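You operate a simulated robot arm through the tools that you are given. There is no shell and no other tool.

You run a simulated two-armed robot. Do the job below in one go: nothing can be reset, and whatever is moved stays where it is left.

Task
Close down the pad bench: hot plate off, heat to 50, its lift on the dark board, blue tin closed.

The check looks at the end state, three seconds after you hand in, the way a careful person would. Anything else that was tipped, shoved, dropped, spilled or broken makes it a failure.

Robot
Two 7-joint arms with fingered hands on one trunk that stands fixed in place. Base frame: the origin is at the foot of the trunk, x ahead of it, y to its left, z up. Lengths are in m, angles in degrees, forces in N, time in s.
The left shoulder is at [0.073, 0.173, 1.178], the right one opposite. With the tool pointing down near the work surface each hand reaches from about 0.42 to 0.8 m from the base axis, measured 20 degrees to its own side. Payload 3.5 kg a hand.
Tool frame (each hand has its own): the origin (TCP) lies between the finger pads and is the grasp point; the fingertips stand 0.03 m ahead of it; z points along the fingers, y is the line along which they close. Largest opening 0.104 m; the body of the gripper starts 0.035 m behind the TCP. The gripper is a hand of 3 fingers: y runs from the thumb to the fingers, the wrist lies at [-0.015, -0.104, -0.178] in the tool frame.
Orientation is that of the tool frame in the base frame, as [roll, pitch, yaw] about the fixed x, y, z axes, in that order (R = Rz(yaw) Ry(pitch) Rx(roll)). With the fingers straight down and the wrist toward the robot, the tool's x, y and z point along [0, 1, 0], [1, 0, 0] and [0, 0, -1] of the base frame.

Tools
- The arms move only by the tool servo_tool. It takes "left_motion", "right_motion" or both (then of equal length, played together; a hand with none holds still); each is a list of rows, each a list of 6 numbers: the shift along the base's x, y, z in units of 20 mm (1.0 is 20 mm), then the turn, a rotation vector about the base's x, y, z in units of 8 degrees (1.0 is 8 degrees). In form: [[dx, dy, dz, rx, ry, rz], ...]. A call has 1 to 20 rows; each row shifts and turns the commanded pose from where the row before left it. A call with a number of a shift or a turn outside -1 to 1 is refused whole. Rows are played at 5 a second. More than 0.05 m and 8.6 degrees between two rows, and nothing of the call is played. Where a pose cannot be reached the arm comes as near as it can. A force on the tool above 50 N (or 10 N above the force at the start of the call, whichever is more), or a blocked arm, ends the call early, and 0.2 s more pass. In this call time passes only in rows, and 0.2 s behind the last. It gives the time, the measured TCP pose, the force on the tool (base axes), the opening and the grip force at its end, in the units of the frame above (readings bear some noise), with the torque about the TCP (base axes, N m) and any sound that the robot's microphone picked up.
- Cameras (640 x 400 px; columns grow to the right, rows downward): "scene" is now at [0.1461, 0.0566, 1.3491]; the picture's right is [0.61, -0.79, 0.00], its down [-0.48, -0.37, -0.80] and it looks along [0.63, 0.49, -0.60] (base axes); focal length 262 px, centre (320, 200). "left" rides on the left gripper at [-0.064, -0.094, -0.117] in its tool frame; the picture's right is [-0.72, -0.33, 0.61], its down [0.64, -0.65, 0.40] and it looks along [0.27, 0.68, 0.68] (tool axes); focal length 238 px, centre (320, 200). "right" rides on the right gripper at [0.064, -0.094, -0.117] in its tool frame; the picture's right is [-0.72, 0.33, -0.61], its down [-0.64, -0.65, 0.40] and it looks along [-0.27, 0.68, 0.68] (tool axes); focal length 238 px, centre (320, 200). There is no depth. A picture from a camera that has moved, and an enlarged one, comes with that camera's place and axes in the base frame and with its lens.
- get_image(camera): a new picture of that camera. No time passes.
- raise_lower(by): slides the trunk up (or, below 0, down) by that many m; the arms and the scene camera ride with it, the base frame stays. It gives what a move gives, with no picture.
- move_fingers(index, middle, thumb_bend, thumb_turn, hand): sets how far each is bent, from 0 (flat) to 1 (curled in); at 0.3 the hand is open as for a grip, at 0.7 the pads meet at the TCP. One left out holds its place. A second passes; each finger stops where it meets its share of the squeeze, and holds until it gets a number again. It is the only way to open and close the hand. It gives what a move gives, with no picture; readings hold the bend of each and the force on the fingers (four entries, about 0 where the hand has none), thumb and palm. thumb_turn goes from beside the hand (0) to across from the fingers (1), as for a grip.
- head_to(pan, tilt): turns the head with the scene camera to pan (to the left, within 86 degrees either way) and tilt (down, from -29 to 69), counted from straight ahead of the robot. It gives what a move gives.
- enlarge(camera, box): a new picture of the part [left, top, right, bottom] of that camera's present view, enlarged. No time passes.
- job_done(): hands the job in; it is judged then, once.

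Nothing tells you positions but the pictures and the camera data. Unless the task says otherwise, let go and move clear before handing in.

The tools are called after "Call:" by a JSON object that holds its "method" and its "body". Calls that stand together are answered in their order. servo_tool: Moves the arms, as the interface text tells. Its arguments: {"type":"object","properties":{"left_motion":{"type":"array"},"right_motion":{"type":"array"}},"required":[]} The other tools are called the same way: raise_lower (by) slides the trunk up or down; move_fingers (index, middle, thumb_bend, thumb_turn, hand) moves the fingers one by one; head_to (pan, tilt) turns the head that bears the scene camera; get_image (camera) takes a picture; enlarge (camera, box) takes an enlarged picture of a part of a camera's view; job_done () hands the job in.

At the start:

```text
t: 0.0
left_eef_pos: [0.3341, 0.4591, 1.1798]
left_ee_rot: [-180.0, -0.1, 90.0]
left_force: [0.6, -1.3, 0.5]
left_moment: [0.01, 0.03, 0.01]
left_grip_width: 0.1038
left_gripper_force: 0.0
left_shape: jaw
left_bend: [0.3, 0.3, 0.3, 0.98]
left_finger forces: [0.1, 0.0, 0.0, 0.1, 0.0, 0.0]
right_eef_pos: [0.4064, 0.0498, 1.2009]
right_ee_rot: [-179.9, -0.1, 89.9]
right_force: [-0.9, -0.5, -0.8]
right_moment: [-0.03, -0.02, -0.01]
right_grip_width: 0.1036
right_gripper_force: 0.0
right_shape: jaw
right_bend: [0.3, 0.3, 0.3, 0.98]
right_finger forces: [0.0, 0.0, 0.0, 0.0, 0.0, 0.0]
trunk travel left (down, up): [-0.275, 0.479]
head pan, tilt: [37.7, 37.1]
```

scene: 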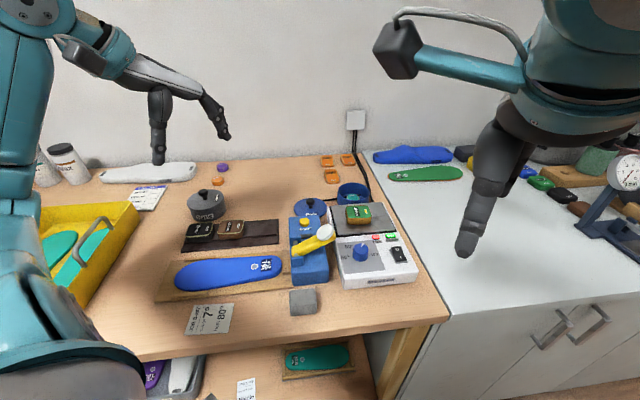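
right: 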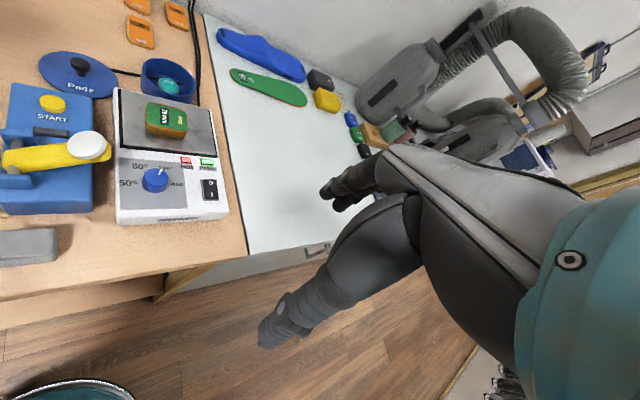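
left: 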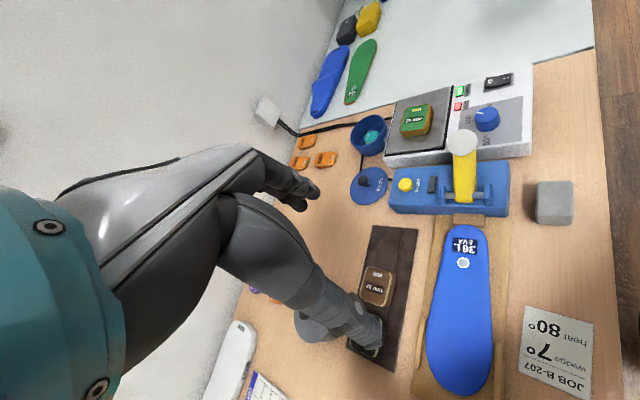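

I see a bench with a hot plate (rocker switch, dial, a green wedge on the plate), a dark board with two wedges, and an open blue tin with its lid beside it. I'll look closer before I move anything.

Call:
{"method": "enlarge", "body": {"camera": "scene", "box": [280, 140, 440, 300]}}

Call:
{"method": "enlarge", "body": {"camera": "scene", "box": [150, 150, 310, 310]}}

Call:
{"method": "enlarge", "body": {"camera": "right", "box": [0, 40, 240, 240]}}

Call:
{"method": "enlarge", "body": {"camera": "left", "box": [340, 60, 560, 220]}}

```text
2.50 times, centred on (360, 220) of scene
camera zoom: at [0.1461, 0.0566, 1.3491], right [0.61, -0.79, 0.0], down [-0.48, -0.37, -0.8], along [0.63, 0.49, -0.6], focal length 654 px, centre (220, 150)
```

zoom: 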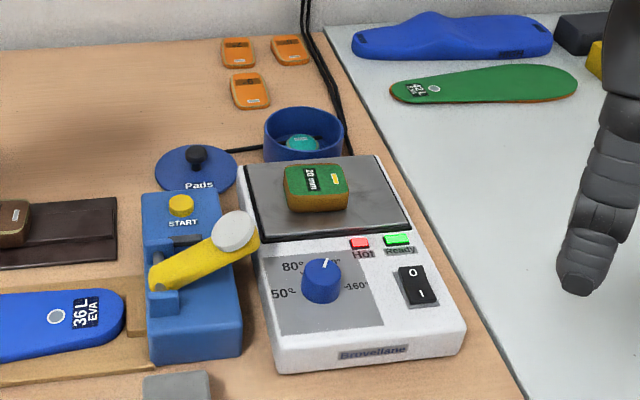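

```text
2.50 times, centred on (230, 230) of scene
camera zoom: at [0.1461, 0.0566, 1.3491], right [0.61, -0.79, 0.0], down [-0.48, -0.37, -0.8], along [0.63, 0.49, -0.6], focal length 654 px, centre (545, 125)
```

zoom: 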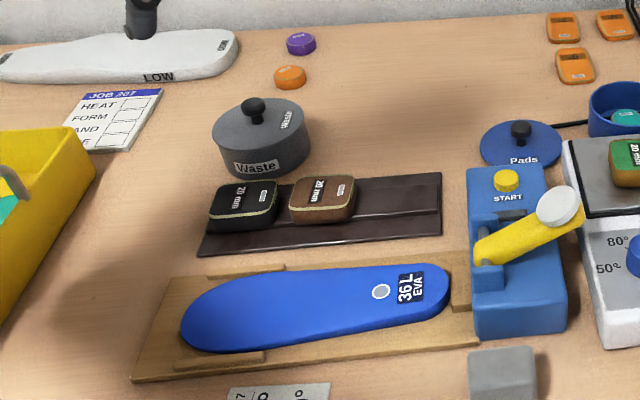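

```text
2.00 times, centred on (120, 140) of right
camera zoom: at [0.3123, 0.1134, 1.3182], right [0.33, -0.72, 0.61], down [-0.65, -0.64, -0.4], along [0.68, -0.27, -0.68], focal length 477 px, centre (720, 320)
```

zoom: 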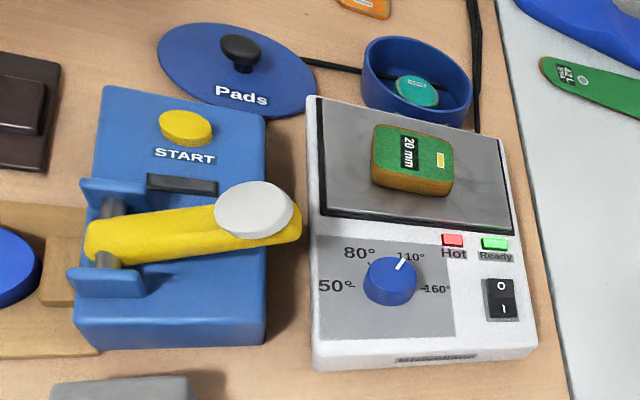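

```text
2.50 times, centred on (450, 140) of left
camera zoom: at [0.2413, 0.3946, 1.2961], right [-0.33, -0.72, -0.61], down [-0.65, 0.64, -0.4], along [0.68, 0.27, -0.68], focal length 596 px, centre (-5, 350)
```

zoom: 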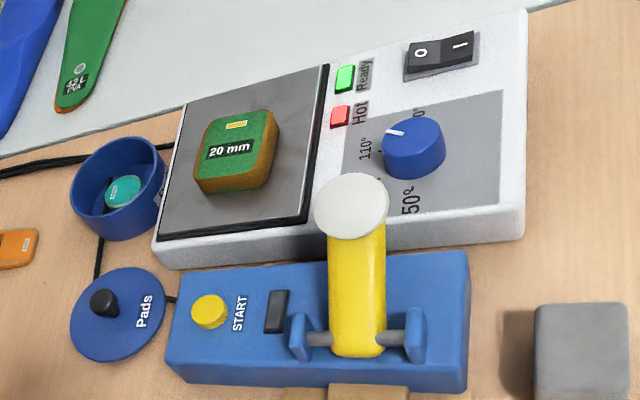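

The plate stands at roughly 45° to the robot. By triangulation the dial is near (0.50, 0.22, 0.93), the rocker near (0.55, 0.16), the lid knob near (0.59, 0.44, 0.905) and the tin near (0.69, 0.36). I'll zoom in on the dial, rocker, board and tin to see their states.

Call:
{"method": "enlarge", "body": {"camera": "right", "box": [110, 140, 230, 215]}}

Call:
{"method": "enlarge", "body": {"camera": "left", "box": [440, 60, 540, 140]}}

Call:
{"method": "enlarge", "body": {"camera": "left", "box": [330, 210, 450, 380]}}

Call:
{"method": "enlarge", "body": {"camera": "scene", "box": [170, 180, 300, 260]}}

Call:
{"method": "enlarge", "body": {"camera": "scene", "box": [340, 210, 420, 290]}}

```text
5.33 times, centred on (170, 178) of right
camera zoom: at [0.3123, 0.1134, 1.3182], right [0.33, -0.72, 0.61], down [-0.65, -0.64, -0.4], along [0.68, -0.27, -0.68], focal length 1271 px, centre (1120, 320)
```

zoom: 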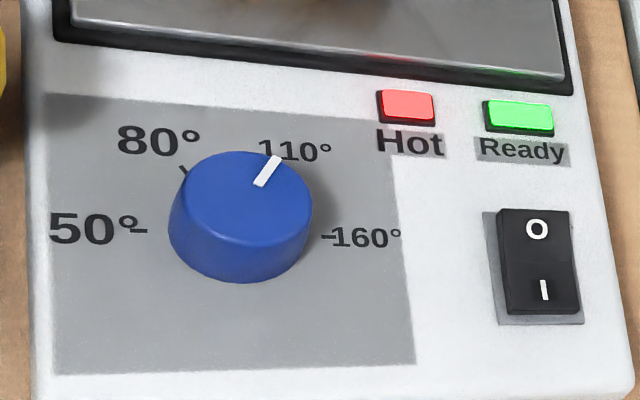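

```text
5.00 times, centred on (490, 100) of left
camera zoom: at [0.2413, 0.3946, 1.2961], right [-0.33, -0.72, -0.61], down [-0.65, 0.64, -0.4], along [0.68, 0.27, -0.68], focal length 1192 px, centre (-530, 700)
```

zoom: 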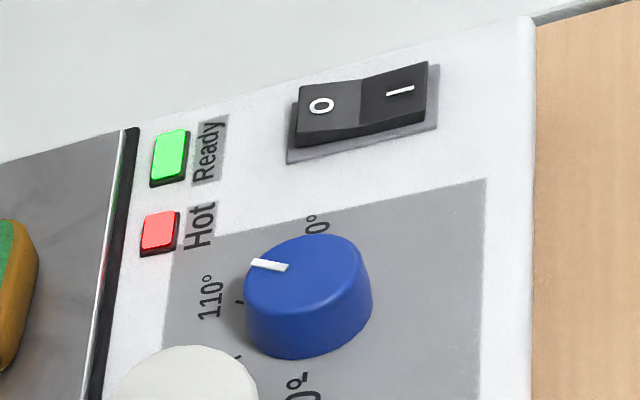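

```text
2.35 times, centred on (390, 295) of left
camera zoom: at [0.2413, 0.3946, 1.2961], right [-0.33, -0.72, -0.61], down [-0.65, 0.64, -0.4], along [0.68, 0.27, -0.68], focal length 561 px, centre (155, -24)
```

zoom: 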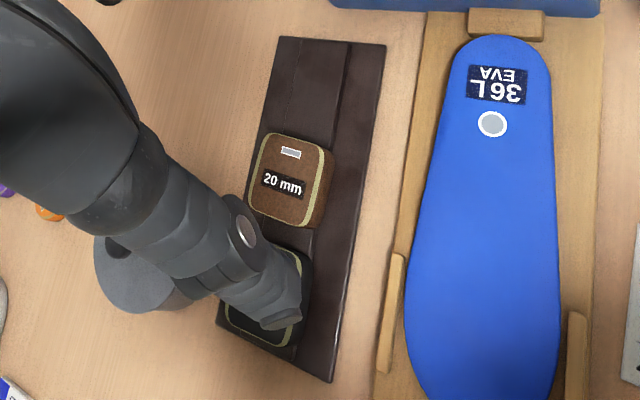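

```text
4.92 times, centred on (235, 220) of scene
camera zoom: at [0.1461, 0.0566, 1.3491], right [0.61, -0.79, 0.0], down [-0.48, -0.37, -0.8], along [0.63, 0.49, -0.6], focal length 1288 px, centre (738, 102)
```

zoom: 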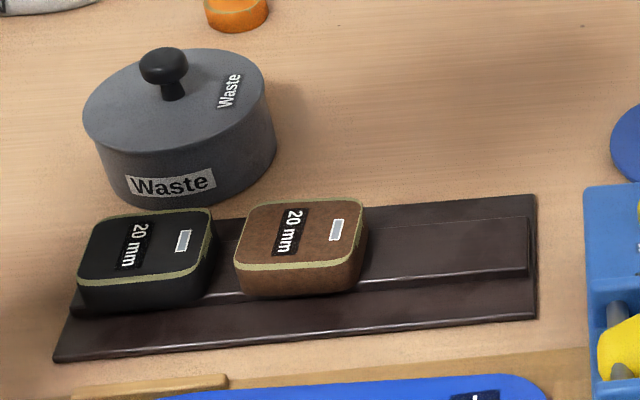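

```text
5.00 times, centred on (380, 250) of scene
camera zoom: at [0.1461, 0.0566, 1.3491], right [0.61, -0.79, 0.0], down [-0.48, -0.37, -0.8], along [0.63, 0.49, -0.6], focal length 1308 px, centre (20, -50)
```

zoom: 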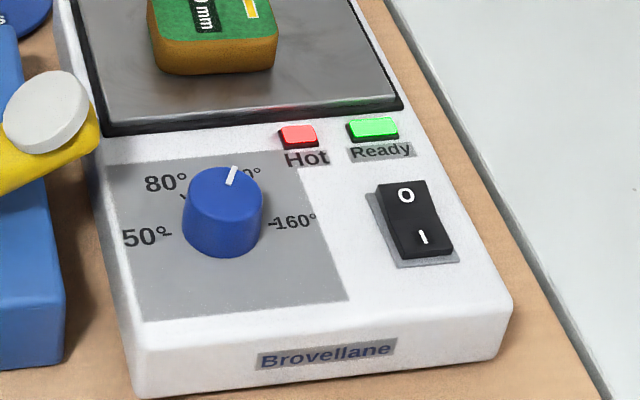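

The heat dial points at about 110°, Hot and Ready are lit, and the rocker's O half is at the back, near (0.559, 0.161, 0.918). The free slot on the dark board is its right end. I'll start with the rocker: close the right hand into a tip and move it above the O half.

Call:
{"method": "move_fingers", "body": {"hand": "right", "index": 0.7, "middle": 0.7, "thumb_bend": 0.7}}

Call:
{"method": "servo_tool", "body": {"right_motion": [[0.646, 0.471, -0.5, 0, 0, 0.469], [0.646, 0.471, -0.833, 0, 0, 0.469], [0.646, 0.471, -0.833, 0, 0, 0.469], [0.646, 0.471, -0.833, 0, 0, 0.469], [0.646, 0.471, -0.833, 0, 0, 0.469], [0.646, 0.471, -0.833, 0, 0, 0.469], [0.646, 0.471, -0.833, 0, 0, 0.469], [0.646, 0.471, -0.833, 0, 0, 0.469], [0.646, 0.471, -0.833, 0, 0, 0.469], [0.646, 0.471, -0.833, 0, 0, 0.469], [0.646, 0.471, -0.5, 0, 0, 0.469], [0.646, 0.471, -0.3, 0, 0, 0.469]]}}

```text
t: 1.0
left_eef_pos: [0.3336, 0.4581, 1.1804]
left_ee_rot: [-179.9, 0.1, 90.0]
left_force: [0.4, 0.2, 0.7]
left_moment: [-0.06, 0.0, -0.01]
left_grip_width: 0.1037
left_gripper_force: 0.1
left_shape: jaw
left_bend: [0.3, 0.3, 0.3, 0.98]
left_finger forces: [0.1, 0.1, 0.0, 0.1, 0.1, 0.0]
right_eef_pos: [0.407, 0.0492, 1.1998]
right_ee_rot: [-180.0, 0.1, 90.0]
right_force: [-0.7, 1.1, 0.1]
right_moment: [0.0, -0.02, -0.02]
right_grip_width: 0.0017
right_gripper_force: 0.0
right_shape: fingers
right_bend: [0.7, 0.7, 0.7, 0.98]
right_finger forces: [0.0, 0.1, 0.1, 0.0, 0.1, 0.0]
trunk travel left (down, up): [-0.275, 0.479]
head pan, tilt: [37.7, 37.1]
```

```text
t: 3.6
left_eef_pos: [0.3335, 0.4571, 1.1788]
left_ee_rot: [180.0, 0.0, 90.1]
left_force: [-0.2, -0.2, 1.0]
left_moment: [-0.02, 0.02, 0.0]
left_grip_width: 0.1035
left_gripper_force: 0.0
left_shape: jaw
left_bend: [0.3, 0.3, 0.3, 0.98]
left_finger forces: [0.0, 0.0, 0.0, 0.1, 0.0, 0.0]
right_eef_pos: [0.5607, 0.1614, 1.0243]
right_ee_rot: [180.0, 0.0, 135.1]
right_force: [1.0, -0.8, 0.2]
right_moment: [0.01, 0.0, 0.0]
right_grip_width: 0.0015
right_gripper_force: 0.1
right_shape: fingers
right_bend: [0.7, 0.7, 0.7, 0.98]
right_finger forces: [0.0, 0.0, 0.0, 0.0, 0.1, 0.1]
trunk travel left (down, up): [-0.275, 0.479]
head pan, tilt: [37.7, 37.1]
```

The right hand should now be above the rocker, so I'll check where its fingertips are.

Call:
{"method": "get_image", "body": {"camera": "scene"}}

Call:
{"method": "get_image", "body": {"camera": "right"}}

Call:
{"method": "get_image", "body": {"camera": "left"}}

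```text
taken
camera scene: at [0.1463, 0.0568, 1.349], right [0.61, -0.79, 0.0], down [-0.48, -0.37, -0.8], along [0.63, 0.49, -0.6], focal length 262 px, centre (320, 200)
```

scene: 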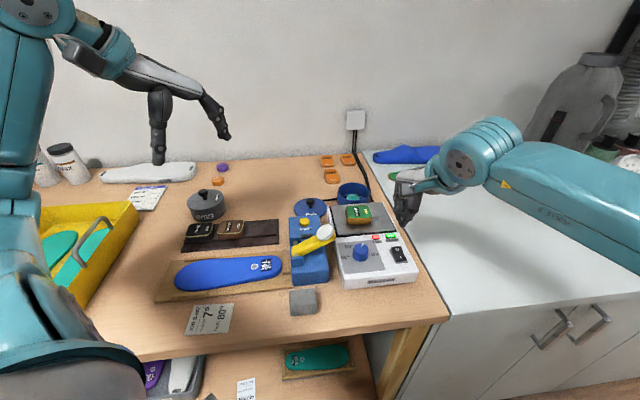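

```text
taken
camera right: at [0.4497, 0.1405, 1.1418], right [0.74, -0.28, 0.61], down [-0.01, -0.91, -0.4], along [0.67, 0.29, -0.68], focal length 238 px, centre (320, 200)
```

right: 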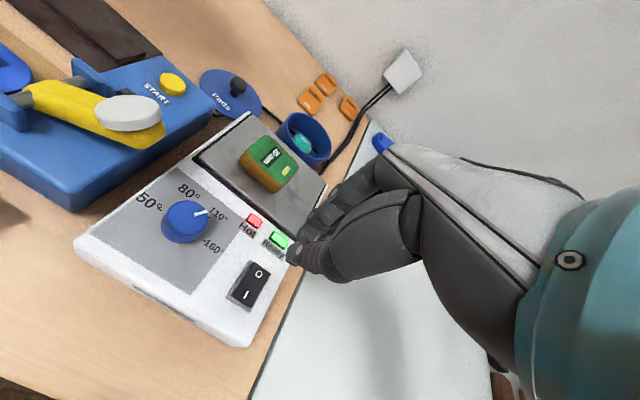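

```text
taken
camera left: at [0.2414, 0.3948, 1.296], right [-0.33, -0.72, -0.61], down [-0.65, 0.64, -0.4], along [0.68, 0.27, -0.68], focal length 238 px, centre (320, 200)
```

left: 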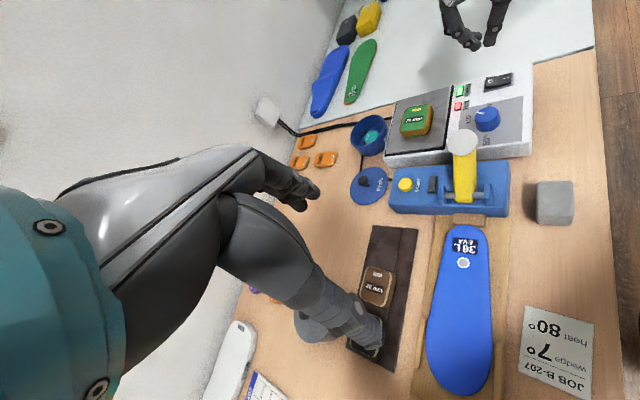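

Call:
{"method": "enlarge", "body": {"camera": "left", "box": [420, 0, 540, 75]}}

Call:
{"method": "enlarge", "body": {"camera": "scene", "box": [340, 150, 460, 290]}}

Call:
{"method": "enlarge", "body": {"camera": "right", "box": [200, 130, 360, 330]}}

```text
5.33 times, centred on (480, 38) of left
camera zoom: at [0.2414, 0.3948, 1.296], right [-0.33, -0.72, -0.61], down [-0.65, 0.64, -0.4], along [0.68, 0.27, -0.68], focal length 1271 px, centre (-533, 1067)
```

zoom: 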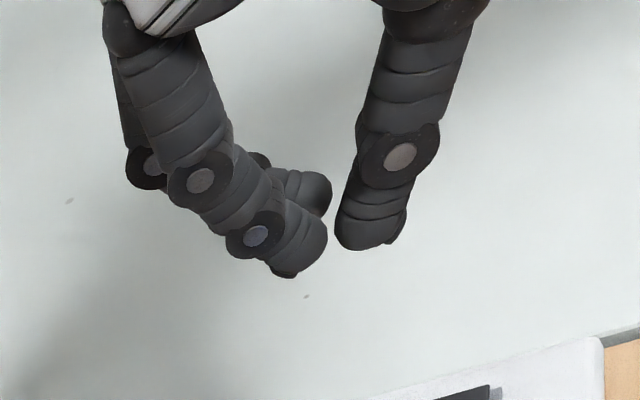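

```text
2.86 times, centred on (400, 220) of scene
camera zoom: at [0.1463, 0.0568, 1.349], right [0.61, -0.79, 0.0], down [-0.48, -0.37, -0.8], along [0.63, 0.49, -0.6], focal length 748 px, centre (91, 143)
```

zoom: 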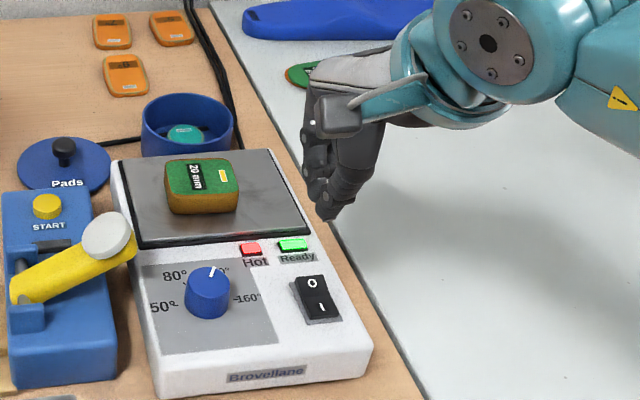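

```text
2.00 times, centred on (280, 230) of right
camera zoom: at [0.4497, 0.1405, 1.1418], right [0.74, -0.28, 0.61], down [-0.01, -0.91, -0.4], along [0.67, 0.29, -0.68], focal length 477 px, centre (400, 140)
```

zoom: 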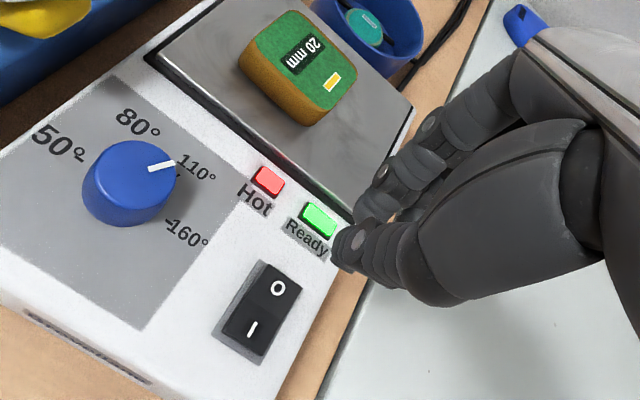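

The closed tips straddle wider than the rocker, so I'll curl the index and middle away and use the thumb alone as the pressing tip.

Call:
{"method": "move_fingers", "body": {"hand": "right", "index": 1.0, "middle": 1.0, "thumb_bend": 0.6}}

Call:
{"method": "enlarge", "body": {"camera": "left", "box": [420, 0, 540, 75]}}

Call:
{"method": "enlarge", "body": {"camera": "scene", "box": [360, 160, 440, 260]}}

Call:
{"method": "enlarge", "body": {"camera": "right", "box": [200, 130, 360, 330]}}

```text
t: 4.6
left_eef_pos: [0.3337, 0.4582, 1.1798]
left_ee_rot: [180.0, 0.0, 90.0]
left_force: [0.4, -0.2, 0.2]
left_moment: [-0.02, -0.02, 0.01]
left_grip_width: 0.1036
left_gripper_force: 0.1
left_shape: jaw
left_bend: [0.3, 0.3, 0.3, 0.98]
left_finger forces: [0.0, 0.0, 0.0, 0.0, 0.0, 0.0]
right_eef_pos: [0.5618, 0.1611, 1.0237]
right_ee_rot: [-180.0, 0.1, 135.0]
right_force: [-0.9, 0.5, -0.4]
right_moment: [-0.02, 0.01, -0.01]
right_grip_width: 0.0508
right_gripper_force: 0.1
right_shape: fingers
right_bend: [1.0, 1.0, 0.6, 0.98]
right_finger forces: [0.1, 0.0, 0.0, 0.0, 0.0, 0.0]
trunk travel left (down, up): [-0.275, 0.479]
head pan, tilt: [37.7, 37.1]
```

```text
5.33 times, centred on (480, 38) of left
camera zoom: at [0.2412, 0.3946, 1.2961], right [-0.33, -0.72, -0.61], down [-0.65, 0.64, -0.4], along [0.68, 0.27, -0.68], focal length 1271 px, centre (-533, 1067)
```

zoom: 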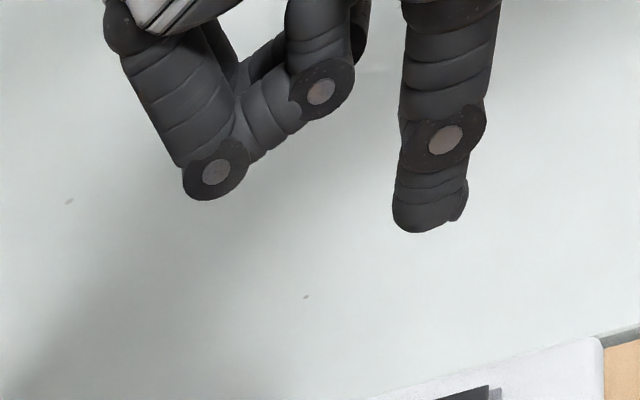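

```text
4.00 times, centred on (400, 210) of scene
camera zoom: at [0.1461, 0.0565, 1.3491], right [0.61, -0.79, 0.0], down [-0.48, -0.37, -0.8], along [0.63, 0.49, -0.6], focal length 1046 px, centre (0, 160)
```

zoom: 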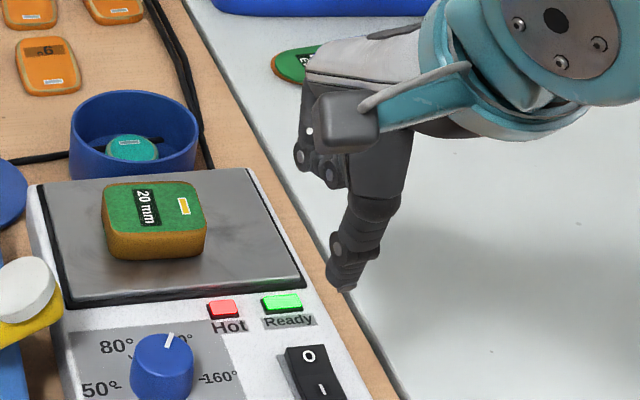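

```text
2.00 times, centred on (280, 230) of right
camera zoom: at [0.4494, 0.1403, 1.1422], right [0.74, -0.28, 0.61], down [-0.01, -0.91, -0.4], along [0.67, 0.29, -0.68], focal length 477 px, centre (400, 140)
```

zoom: 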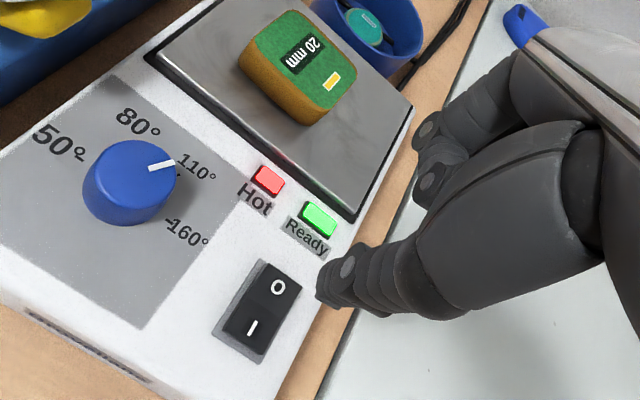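

The thumb tip triangulates to about (0.546, 0.149, 0.986), and the O end of the rocker is at about (0.562, 0.162, 0.918). I'll shift over it and descend to just above.

Call:
{"method": "servo_tool", "body": {"right_motion": [[0.4, 0.35, -0.4, 0, 0, 0], [0.4, 0.3, -0.8, 0, 0, 0], [0, 0, -0.8, 0, 0, 0], [0, 0, -0.6, 0, 0, 0]]}}

Call:
{"method": "enlarge", "body": {"camera": "scene", "box": [360, 180, 440, 280]}}

Call:
{"method": "enlarge", "body": {"camera": "right", "box": [200, 130, 360, 330]}}

Call:
{"method": "enlarge", "body": {"camera": "left", "box": [440, 30, 560, 110]}}

```text
t: 5.6
left_eef_pos: [0.3339, 0.4569, 1.1791]
left_ee_rot: [-179.9, 0.1, 89.9]
left_force: [-0.2, 0.5, 0.8]
left_moment: [0.02, 0.01, 0.0]
left_grip_width: 0.1037
left_gripper_force: 0.1
left_shape: jaw
left_bend: [0.3, 0.3, 0.3, 0.98]
left_finger forces: [0.0, 0.1, 0.1, 0.0, 0.0, 0.0]
right_eef_pos: [0.5764, 0.1758, 0.9725]
right_ee_rot: [-179.9, 0.0, 135.0]
right_force: [0.0, -0.6, 0.6]
right_moment: [-0.02, 0.01, 0.02]
right_grip_width: 0.051
right_gripper_force: 0.0
right_shape: fingers
right_bend: [1.0, 1.0, 0.6, 0.98]
right_finger forces: [0.0, 0.0, 0.0, 0.0, 0.0, 0.0]
trunk travel left (down, up): [-0.275, 0.479]
head pan, tilt: [37.7, 37.1]
```

```text
4.00 times, centred on (400, 230) of scene
camera zoom: at [0.1462, 0.0566, 1.349], right [0.61, -0.79, 0.0], down [-0.48, -0.37, -0.8], along [0.63, 0.49, -0.6], focal length 1046 px, centre (0, 80)
```

zoom: 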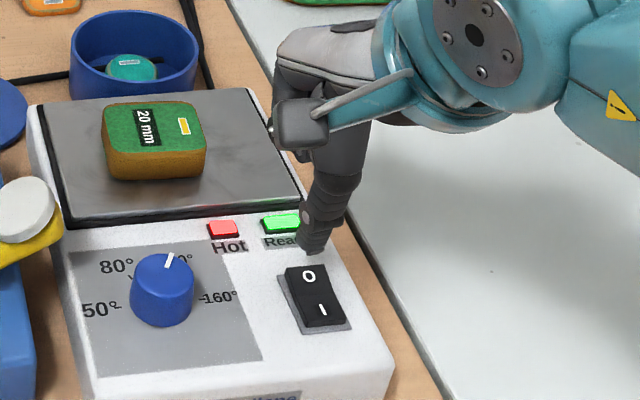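

```text
2.00 times, centred on (280, 230) of right
camera zoom: at [0.4654, 0.1537, 1.0899], right [0.74, -0.28, 0.61], down [-0.01, -0.91, -0.4], along [0.67, 0.29, -0.68], focal length 477 px, centre (400, 140)
```

zoom: 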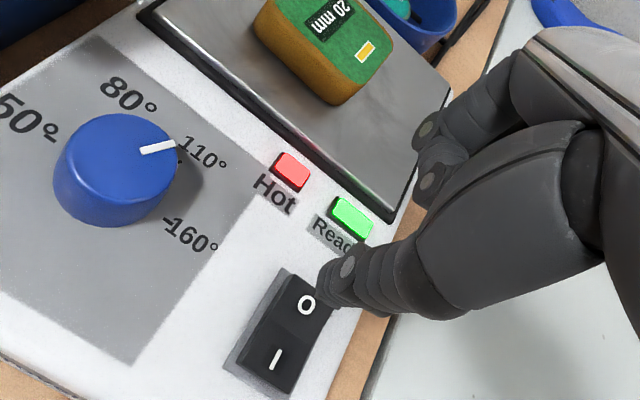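

```text
5.00 times, centred on (500, 70) of left
camera zoom: at [0.2413, 0.3947, 1.2961], right [-0.33, -0.72, -0.61], down [-0.65, 0.64, -0.4], along [0.68, 0.27, -0.68], focal length 1192 px, centre (-580, 850)
```

zoom: 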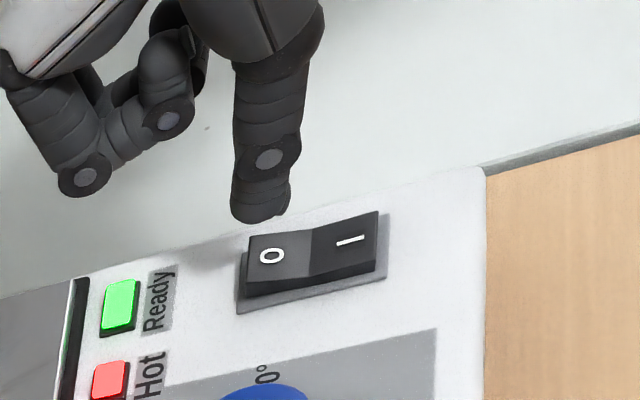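

The rocker's I half is level and its O half is raised, so it is on. The thumb tip is at about (0.561, 0.163, 0.935), over the O end, so I'll press down gently.

Call:
{"method": "servo_tool", "body": {"right_motion": [[0, 0, -0.5, 0, 0, 0], [0, 0, -0.25, 0, 0, 0], [0, 0, -0.25, 0, 0, 0], [0, 0, -0.2, 0, 0, 0]]}}

Call:
{"method": "enlarge", "body": {"camera": "left", "box": [440, 30, 560, 110]}}

Call:
{"method": "enlarge", "body": {"camera": "scene", "box": [360, 180, 440, 280]}}

```text
t: 6.6
left_eef_pos: [0.335, 0.4576, 1.1796]
left_ee_rot: [-180.0, 0.0, 90.1]
left_force: [-0.4, -0.5, -0.3]
left_moment: [0.02, -0.01, -0.02]
left_grip_width: 0.1034
left_gripper_force: 0.1
left_shape: jaw
left_bend: [0.3, 0.3, 0.3, 0.98]
left_finger forces: [0.1, 0.0, 0.0, 0.0, 0.0, 0.0]
right_eef_pos: [0.5774, 0.1747, 0.9465]
right_ee_rot: [179.9, 0.1, 135.0]
right_force: [0.4, 0.2, 1.8]
right_moment: [-0.02, 0.09, 0.0]
right_grip_width: 0.0506
right_gripper_force: 0.8
right_shape: fingers
right_bend: [1.0, 1.0, 0.6, 0.98]
right_finger forces: [0.0, 0.0, 0.0, 0.0, 2.5, 0.0]
trunk travel left (down, up): [-0.275, 0.479]
head pan, tilt: [37.7, 37.1]
```

```text
5.00 times, centred on (500, 70) of left
camera zoom: at [0.241, 0.3945, 1.2962], right [-0.33, -0.72, -0.61], down [-0.65, 0.64, -0.4], along [0.68, 0.27, -0.68], focal length 1192 px, centre (-580, 850)
```

zoom: 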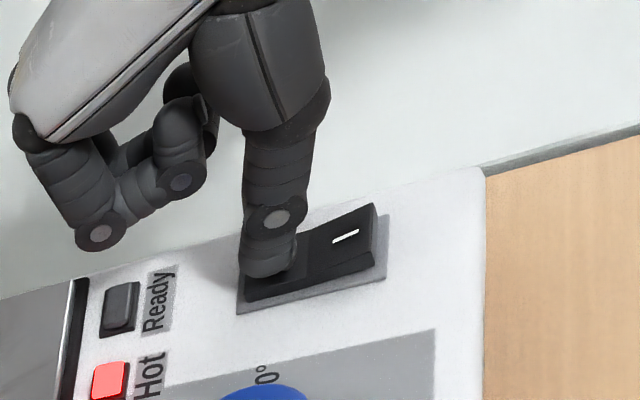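

```text
4.00 times, centred on (400, 230) of scene
camera zoom: at [0.1459, 0.0565, 1.3491], right [0.61, -0.79, 0.0], down [-0.48, -0.37, -0.8], along [0.63, 0.49, -0.6], focal length 1046 px, centre (0, 80)
```

zoom: 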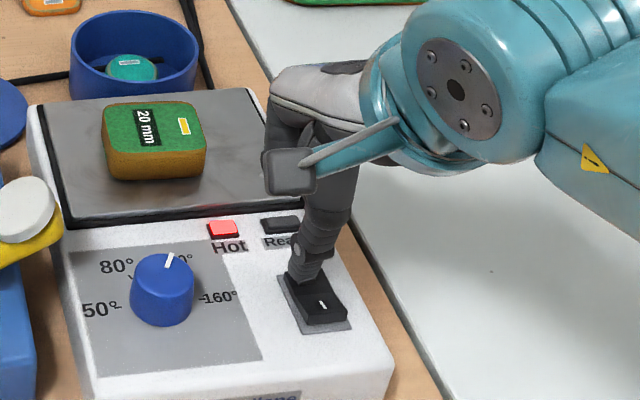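

The rocker has flipped to O and Ready went dark, while Hot stays lit as residual heat. I'll lift away and confirm that it stays.

Call:
{"method": "servo_tool", "body": {"right_motion": [[0, 0, 0.5, 0, 0, 0], [0, 0, 1, 0, 0, 0], [0, 0, 1, 0, 0, 0], [0, 0, 1, 0, 0, 0], [0, 0, 1, 0, 0, 0]]}}

Call:
{"method": "enlarge", "body": {"camera": "left", "box": [440, 30, 560, 110]}}

Call:
{"method": "enlarge", "body": {"camera": "scene", "box": [340, 190, 420, 290]}}

Call:
{"method": "get_image", "body": {"camera": "right"}}

```text
t: 7.8
left_eef_pos: [0.3335, 0.4583, 1.1791]
left_ee_rot: [-180.0, 0.1, 90.0]
left_force: [0.0, -0.3, -0.7]
left_moment: [0.0, 0.0, 0.01]
left_grip_width: 0.1035
left_gripper_force: 0.1
left_shape: jaw
left_bend: [0.3, 0.3, 0.3, 0.98]
left_finger forces: [0.0, 0.0, 0.0, 0.1, 0.0, 0.0]
right_eef_pos: [0.5769, 0.1756, 1.0376]
right_ee_rot: [-179.9, 0.0, 135.0]
right_force: [0.1, 0.2, 0.4]
right_moment: [-0.01, -0.01, 0.02]
right_grip_width: 0.0505
right_gripper_force: 0.0
right_shape: fingers
right_bend: [1.0, 1.0, 0.6, 0.98]
right_finger forces: [0.1, 0.0, 0.0, 0.1, 0.0, 0.0]
trunk travel left (down, up): [-0.275, 0.479]
head pan, tilt: [37.7, 37.1]
```

```text
5.00 times, centred on (500, 70) of left
camera zoom: at [0.2411, 0.3946, 1.2962], right [-0.33, -0.72, -0.61], down [-0.65, 0.64, -0.4], along [0.68, 0.27, -0.68], focal length 1192 px, centre (-580, 850)
```

zoom: 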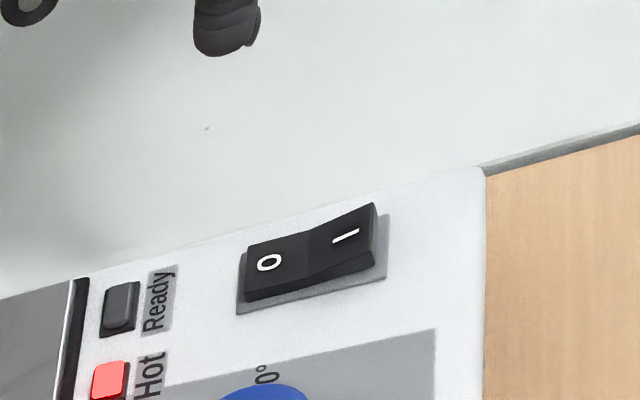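

```text
4.00 times, centred on (380, 240) of scene
camera zoom: at [0.1459, 0.0566, 1.3491], right [0.61, -0.79, 0.0], down [-0.48, -0.37, -0.8], along [0.63, 0.49, -0.6], focal length 1046 px, centre (80, 40)
```

zoom: 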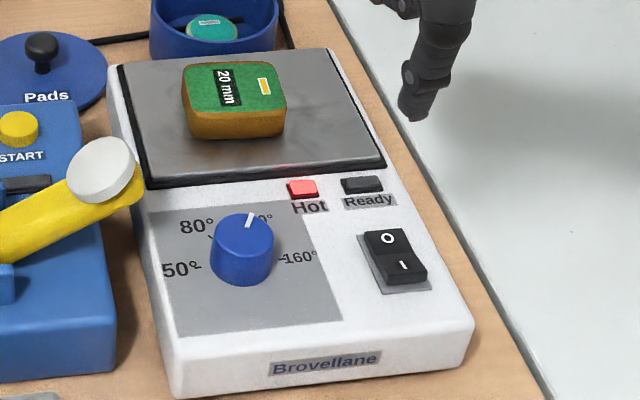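

```text
taken
camera right: at [0.4656, 0.1541, 1.1559], right [0.74, -0.28, 0.61], down [-0.01, -0.91, -0.4], along [0.67, 0.29, -0.68], focal length 238 px, centre (320, 200)
```

right: 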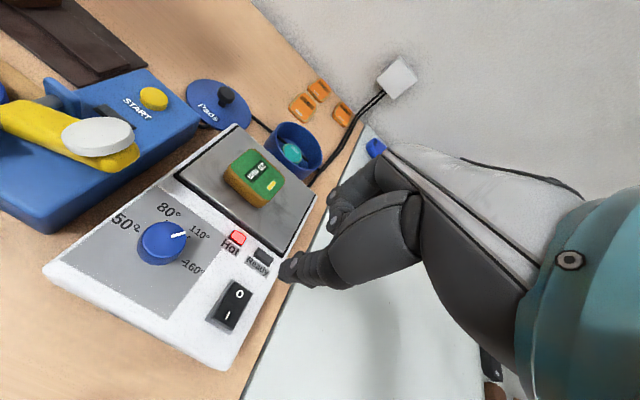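

The rocker now stays on O. Next is the dial at (0.501, 0.222): its 50 tick lies exactly left and its 160 tick exactly right in the plate's frame. I'll open the right hand part-way and hover over the dial.

Call:
{"method": "move_fingers", "body": {"hand": "right", "index": 0.42, "middle": 0.42, "thumb_bend": 0.42}}

Call:
{"method": "enlarge", "body": {"camera": "right", "box": [100, 190, 220, 280]}}

Call:
{"method": "servo_tool", "body": {"right_motion": [[-0.76, 0.465, 0.1, 0, 0, -0.85], [-0.76, 0.465, 0, 0, 0, -0.85], [-0.76, 0.465, 0, 0, 0, -0.85], [-0.76, 0.465, 0, 0, 0, -0.85], [-0.76, 0.465, 0, 0, 0, -0.85]]}}

Call:
{"method": "get_image", "body": {"camera": "right"}}

Call:
{"method": "enlarge", "body": {"camera": "scene", "box": [320, 170, 420, 290]}}

Call:
{"method": "enlarge", "body": {"camera": "left", "box": [400, 40, 560, 180]}}

```text
t: 8.8
left_eef_pos: [0.3339, 0.4577, 1.1795]
left_ee_rot: [-180.0, 0.0, 90.0]
left_force: [-0.5, -0.2, 0.0]
left_moment: [-0.01, -0.03, 0.0]
left_grip_width: 0.1036
left_gripper_force: 0.0
left_shape: jaw
left_bend: [0.3, 0.3, 0.3, 0.98]
left_finger forces: [0.1, 0.1, 0.1, 0.0, 0.1, 0.0]
right_eef_pos: [0.5774, 0.1769, 1.0369]
right_ee_rot: [180.0, 0.0, 135.0]
right_force: [0.4, -0.1, 0.3]
right_moment: [-0.02, -0.01, -0.01]
right_grip_width: 0.0725
right_gripper_force: 0.1
right_shape: fingers
right_bend: [0.42, 0.42, 0.42, 0.98]
right_finger forces: [0.1, 0.0, 0.0, 0.1, 0.0, 0.0]
trunk travel left (down, up): [-0.275, 0.479]
head pan, tilt: [37.7, 37.1]
```

```text
4.44 times, centred on (160, 235) of right
camera zoom: at [0.4658, 0.1541, 1.1557], right [0.74, -0.28, 0.61], down [-0.01, -0.91, -0.4], along [0.67, 0.29, -0.68], focal length 1059 px, centre (1031, 44)
```

zoom: 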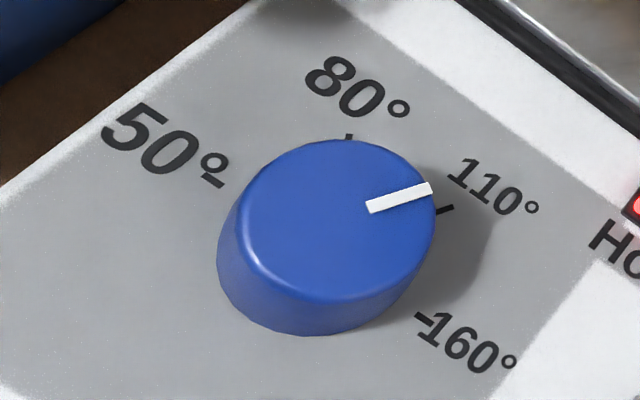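

```text
t: 10.0
left_eef_pos: [0.3349, 0.4574, 1.1796]
left_ee_rot: [-180.0, 0.0, 90.0]
left_force: [0.6, 0.6, 0.3]
left_moment: [0.02, 0.01, 0.03]
left_grip_width: 0.1038
left_gripper_force: 0.1
left_shape: jaw
left_bend: [0.3, 0.3, 0.3, 0.98]
left_finger forces: [0.0, 0.1, 0.0, 0.0, 0.0, 0.0]
right_eef_pos: [0.5124, 0.203, 1.0332]
right_ee_rot: [179.9, -0.1, 100.8]
right_force: [0.5, 0.2, 0.0]
right_moment: [0.0, 0.0, 0.01]
right_grip_width: 0.0723
right_gripper_force: 0.0
right_shape: fingers
right_bend: [0.42, 0.42, 0.42, 0.98]
right_finger forces: [0.0, 0.0, 0.0, 0.0, 0.0, 0.1]
right hand out of reach, approached as far as the arm can: row 5
trunk travel left (down, up): [-0.275, 0.479]
head pan, tilt: [37.7, 37.1]
```

```text
taken
camera right: at [0.4069, 0.2473, 1.1517], right [0.46, -0.65, 0.61], down [-0.52, -0.75, -0.4], along [0.72, -0.13, -0.68], focal length 238 px, centre (320, 200)
```

right: 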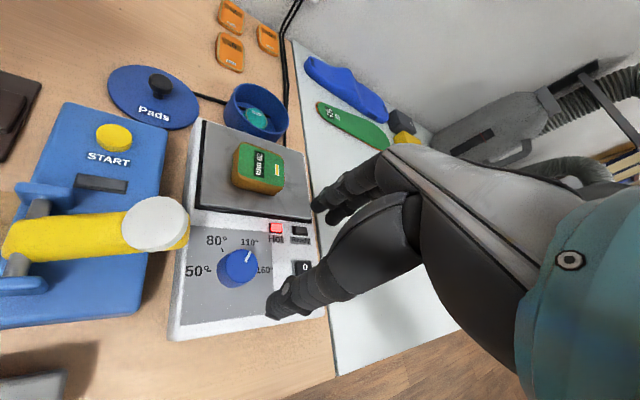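

```text
3.33 times, centred on (370, 230) of scene
camera zoom: at [0.1466, 0.0558, 1.349], right [0.61, -0.79, 0.0], down [-0.48, -0.37, -0.8], along [0.63, 0.49, -0.6], focal length 872 px, centre (153, 100)
```

zoom: 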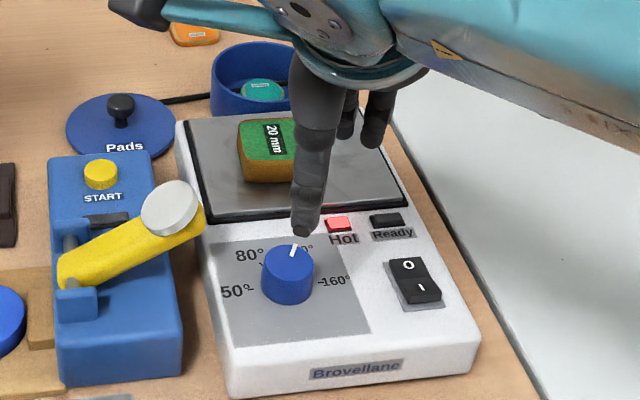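

```text
2.86 times, centred on (480, 110) of left
camera zoom: at [0.2417, 0.3939, 1.2962], right [-0.33, -0.72, -0.61], down [-0.65, 0.64, -0.4], along [0.68, 0.27, -0.68], focal length 681 px, centre (-137, 457)
```

zoom: 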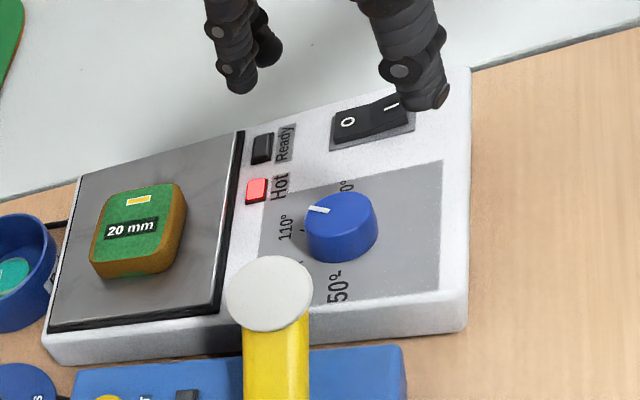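

The right arm is at its reach limit with this yaw, so I'll turn the hand to a higher yaw over the dial, which suits that arm better.

Call:
{"method": "servo_tool", "body": {"right_motion": [[0, 0, 0, 0, 0, 0.8], [0, 0, 0, 0, 0, 0.8], [0, 0, 0, 0, 0, 0.8], [0, 0, 0, 0, 0, 0.6]]}}

```text
t: 11.0
left_eef_pos: [0.3334, 0.4586, 1.1792]
left_ee_rot: [-180.0, 0.0, 90.0]
left_force: [-0.4, -0.3, 0.8]
left_moment: [0.01, -0.01, 0.01]
left_grip_width: 0.1037
left_gripper_force: 0.2
left_shape: jaw
left_bend: [0.3, 0.3, 0.3, 0.98]
left_finger forces: [0.0, 0.0, 0.0, 0.0, 0.1, 0.1]
right_eef_pos: [0.5112, 0.2026, 1.0329]
right_ee_rot: [180.0, 0.0, 125.0]
right_force: [0.2, 0.9, -0.2]
right_moment: [0.01, 0.0, -0.01]
right_grip_width: 0.072
right_gripper_force: 0.1
right_shape: fingers
right_bend: [0.42, 0.42, 0.42, 0.98]
right_finger forces: [0.1, 0.1, 0.1, 0.0, 0.0, 0.0]
trunk travel left (down, up): [-0.275, 0.479]
head pan, tilt: [37.7, 37.1]
```

Call:
{"method": "servo_tool", "body": {"right_motion": [[-0.25, 0.48, 0.15, 0, 0, 0], [-0.25, 0.48, 0.1, 0, 0, 0]]}}

Call:
{"method": "enlarge", "body": {"camera": "scene", "box": [320, 170, 420, 290]}}

Call:
{"method": "enlarge", "body": {"camera": "left", "box": [400, 40, 560, 180]}}

Call:
{"method": "get_image", "body": {"camera": "right"}}

```text
t: 11.6
left_eef_pos: [0.3349, 0.4574, 1.18]
left_ee_rot: [180.0, 0.1, 90.0]
left_force: [0.2, 0.6, 0.1]
left_moment: [0.0, -0.03, 0.03]
left_grip_width: 0.1037
left_gripper_force: 0.0
left_shape: jaw
left_bend: [0.3, 0.3, 0.3, 0.98]
left_finger forces: [0.1, 0.1, 0.0, 0.0, 0.0, 0.0]
right_eef_pos: [0.5005, 0.2238, 1.0385]
right_ee_rot: [-179.9, 0.0, 125.0]
right_force: [0.0, 0.0, -0.2]
right_moment: [0.02, -0.02, 0.02]
right_grip_width: 0.0723
right_gripper_force: 0.0
right_shape: fingers
right_bend: [0.42, 0.42, 0.42, 0.98]
right_finger forces: [0.0, 0.0, 0.0, 0.0, 0.1, 0.0]
trunk travel left (down, up): [-0.275, 0.479]
head pan, tilt: [37.7, 37.1]
```

```text
3.33 times, centred on (370, 230) of scene
camera zoom: at [0.146, 0.0567, 1.3491], right [0.61, -0.79, 0.0], down [-0.48, -0.37, -0.8], along [0.63, 0.49, -0.6], focal length 872 px, centre (153, 100)
```

zoom: 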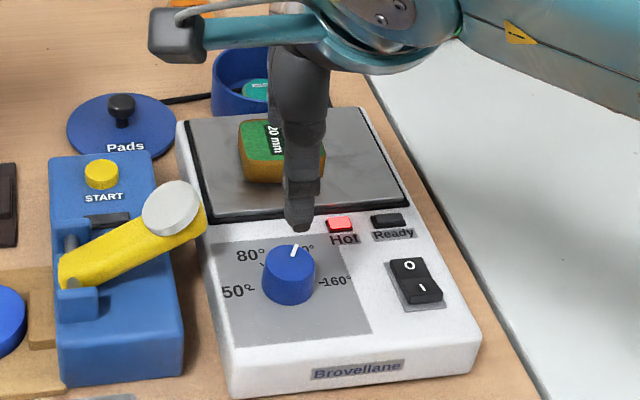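

```text
2.86 times, centred on (480, 110) of left
camera zoom: at [0.2412, 0.3947, 1.2961], right [-0.33, -0.72, -0.61], down [-0.65, 0.64, -0.4], along [0.68, 0.27, -0.68], focal length 681 px, centre (-137, 457)
```

zoom: 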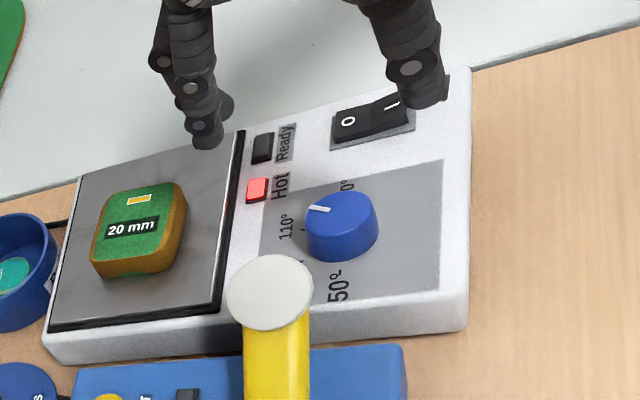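

```text
taken
camera right: at [0.3875, 0.2208, 1.1569], right [0.68, -0.4, 0.61], down [-0.17, -0.9, -0.4], along [0.71, 0.17, -0.68], focal length 238 px, centre (320, 200)
```

right: 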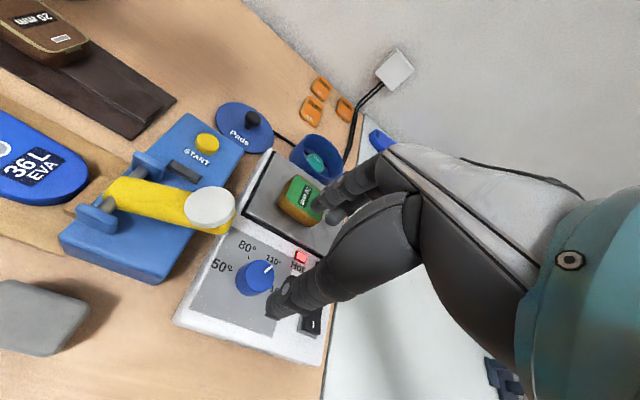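

The thumb tip is about 48 mm in front of the TCP and 31 mm below it, the dial centre is close to (0.5015, 0.220), and the pointer sits exactly on 110, so the dial needs +120° counter-clockwise. I'll descend around the dial in small steps.

Call:
{"method": "servo_tool", "body": {"right_motion": [[0.05, -0.19, -0.8, 0, 0, 0], [0, 0, -0.8, 0, 0, 0], [0, 0, -0.8, 0, 0, 0], [0, 0, -0.8, 0, 0, 0], [0, 0, -0.7, 0, 0, 0], [0, 0, -0.5, 0, 0, 0]]}}

Call:
{"method": "enlarge", "body": {"camera": "scene", "box": [320, 170, 420, 290]}}

Call:
{"method": "enlarge", "body": {"camera": "left", "box": [400, 40, 560, 180]}}

Call:
{"method": "enlarge", "body": {"camera": "right", "box": [200, 130, 360, 350]}}

```text
t: 13.0
left_eef_pos: [0.3345, 0.4586, 1.1791]
left_ee_rot: [180.0, 0.0, 89.9]
left_force: [-0.3, 0.9, -0.4]
left_moment: [0.02, -0.03, -0.01]
left_grip_width: 0.1037
left_gripper_force: 0.1
left_shape: jaw
left_bend: [0.3, 0.3, 0.3, 0.98]
left_finger forces: [0.0, 0.1, 0.1, 0.0, 0.0, 0.0]
right_eef_pos: [0.5022, 0.2192, 0.9502]
right_ee_rot: [180.0, 0.0, 125.2]
right_force: [0.3, -0.2, 0.1]
right_moment: [-0.02, 0.04, 0.0]
right_grip_width: 0.0725
right_gripper_force: 0.1
right_shape: fingers
right_bend: [0.42, 0.42, 0.42, 0.98]
right_finger forces: [0.1, 0.1, 0.0, 0.1, 0.0, 0.1]
trunk travel left (down, up): [-0.275, 0.479]
head pan, tilt: [37.7, 37.1]
```

```text
3.33 times, centred on (370, 230) of scene
camera zoom: at [0.1462, 0.0566, 1.3491], right [0.61, -0.79, 0.0], down [-0.48, -0.37, -0.8], along [0.63, 0.49, -0.6], focal length 872 px, centre (153, 100)
```

zoom: 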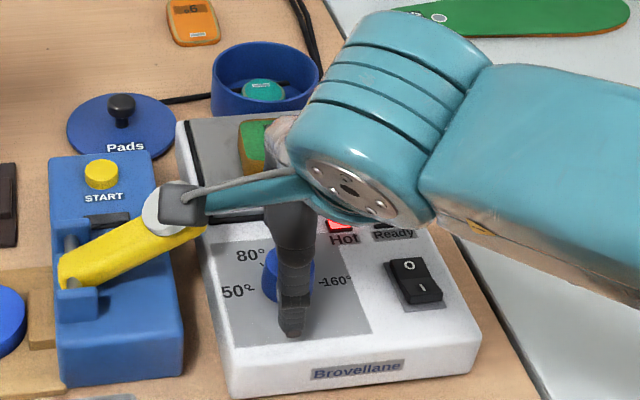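

```text
2.86 times, centred on (480, 110) of left
camera zoom: at [0.2413, 0.3946, 1.2961], right [-0.33, -0.72, -0.61], down [-0.65, 0.64, -0.4], along [0.68, 0.27, -0.68], focal length 681 px, centre (-137, 457)
```

zoom: 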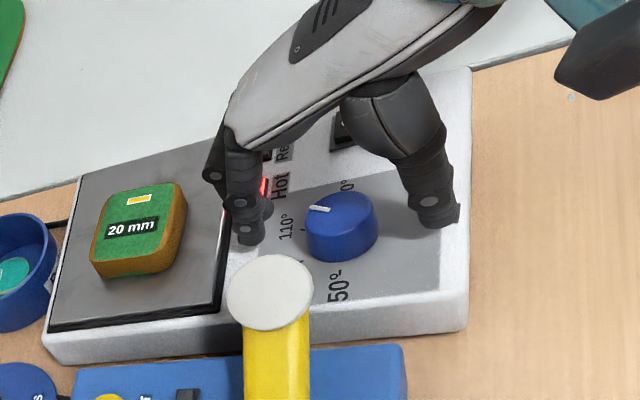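

```text
1.82 times, centred on (280, 240) of right
camera zoom: at [0.3885, 0.2164, 1.0689], right [0.68, -0.4, 0.61], down [-0.17, -0.9, -0.4], along [0.71, 0.17, -0.68], focal length 433 px, centre (393, 127)
```

zoom: 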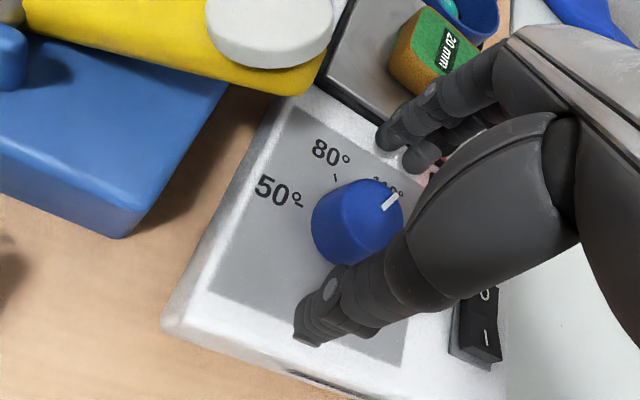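

The dial sits between the thumb and the two fingers, so I'll close on it.

Call:
{"method": "move_fingers", "body": {"hand": "right", "index": 0.66, "middle": 0.66, "thumb_bend": 0.66}}

Call:
{"method": "enlarge", "body": {"camera": "left", "box": [400, 40, 560, 180]}}

Call:
{"method": "enlarge", "body": {"camera": "right", "box": [200, 130, 360, 350]}}

```text
t: 14.0
left_eef_pos: [0.3354, 0.458, 1.1784]
left_ee_rot: [-180.0, 0.0, 90.0]
left_force: [0.0, -0.8, -0.4]
left_moment: [-0.01, 0.01, -0.02]
left_grip_width: 0.1038
left_gripper_force: 0.1
left_shape: jaw
left_bend: [0.3, 0.3, 0.3, 0.98]
left_finger forces: [0.0, 0.0, 0.1, 0.0, 0.0, 0.1]
right_eef_pos: [0.5033, 0.218, 0.951]
right_ee_rot: [179.9, 0.1, 125.0]
right_force: [3.9, 1.9, -0.9]
right_moment: [0.11, -0.09, 0.03]
right_grip_width: 0.0251
right_gripper_force: 6.8
right_shape: fingers
right_bend: [0.6, 0.62, 0.61, 0.97]
right_finger forces: [4.9, 3.7, 0.1, 0.0, 4.4, 0.1]
trunk travel left (down, up): [-0.275, 0.479]
head pan, tilt: [37.7, 37.1]
```

```text
2.86 times, centred on (480, 110) of left
camera zoom: at [0.2417, 0.3949, 1.2959], right [-0.33, -0.72, -0.61], down [-0.65, 0.64, -0.4], along [0.68, 0.27, -0.68], focal length 681 px, centre (-137, 457)
```

zoom: 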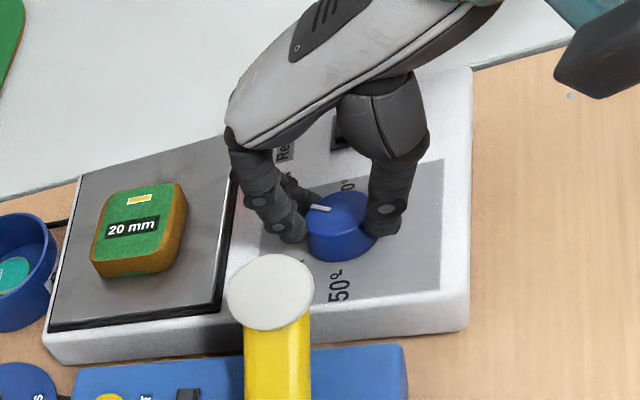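

```text
1.82 times, centred on (280, 240) of right
camera zoom: at [0.3892, 0.2165, 1.0691], right [0.68, -0.4, 0.61], down [-0.17, -0.9, -0.4], along [0.71, 0.17, -0.68], focal length 433 px, centre (393, 127)
```

zoom: 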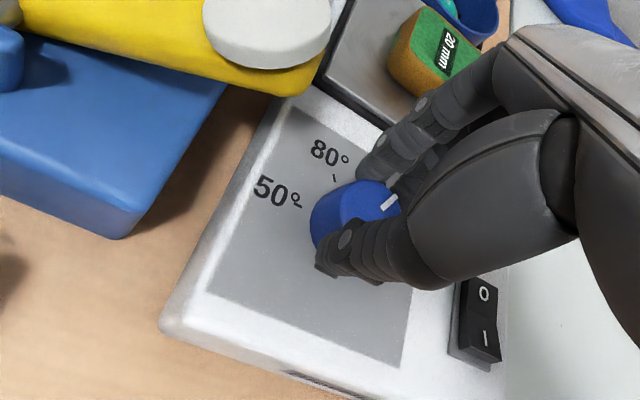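

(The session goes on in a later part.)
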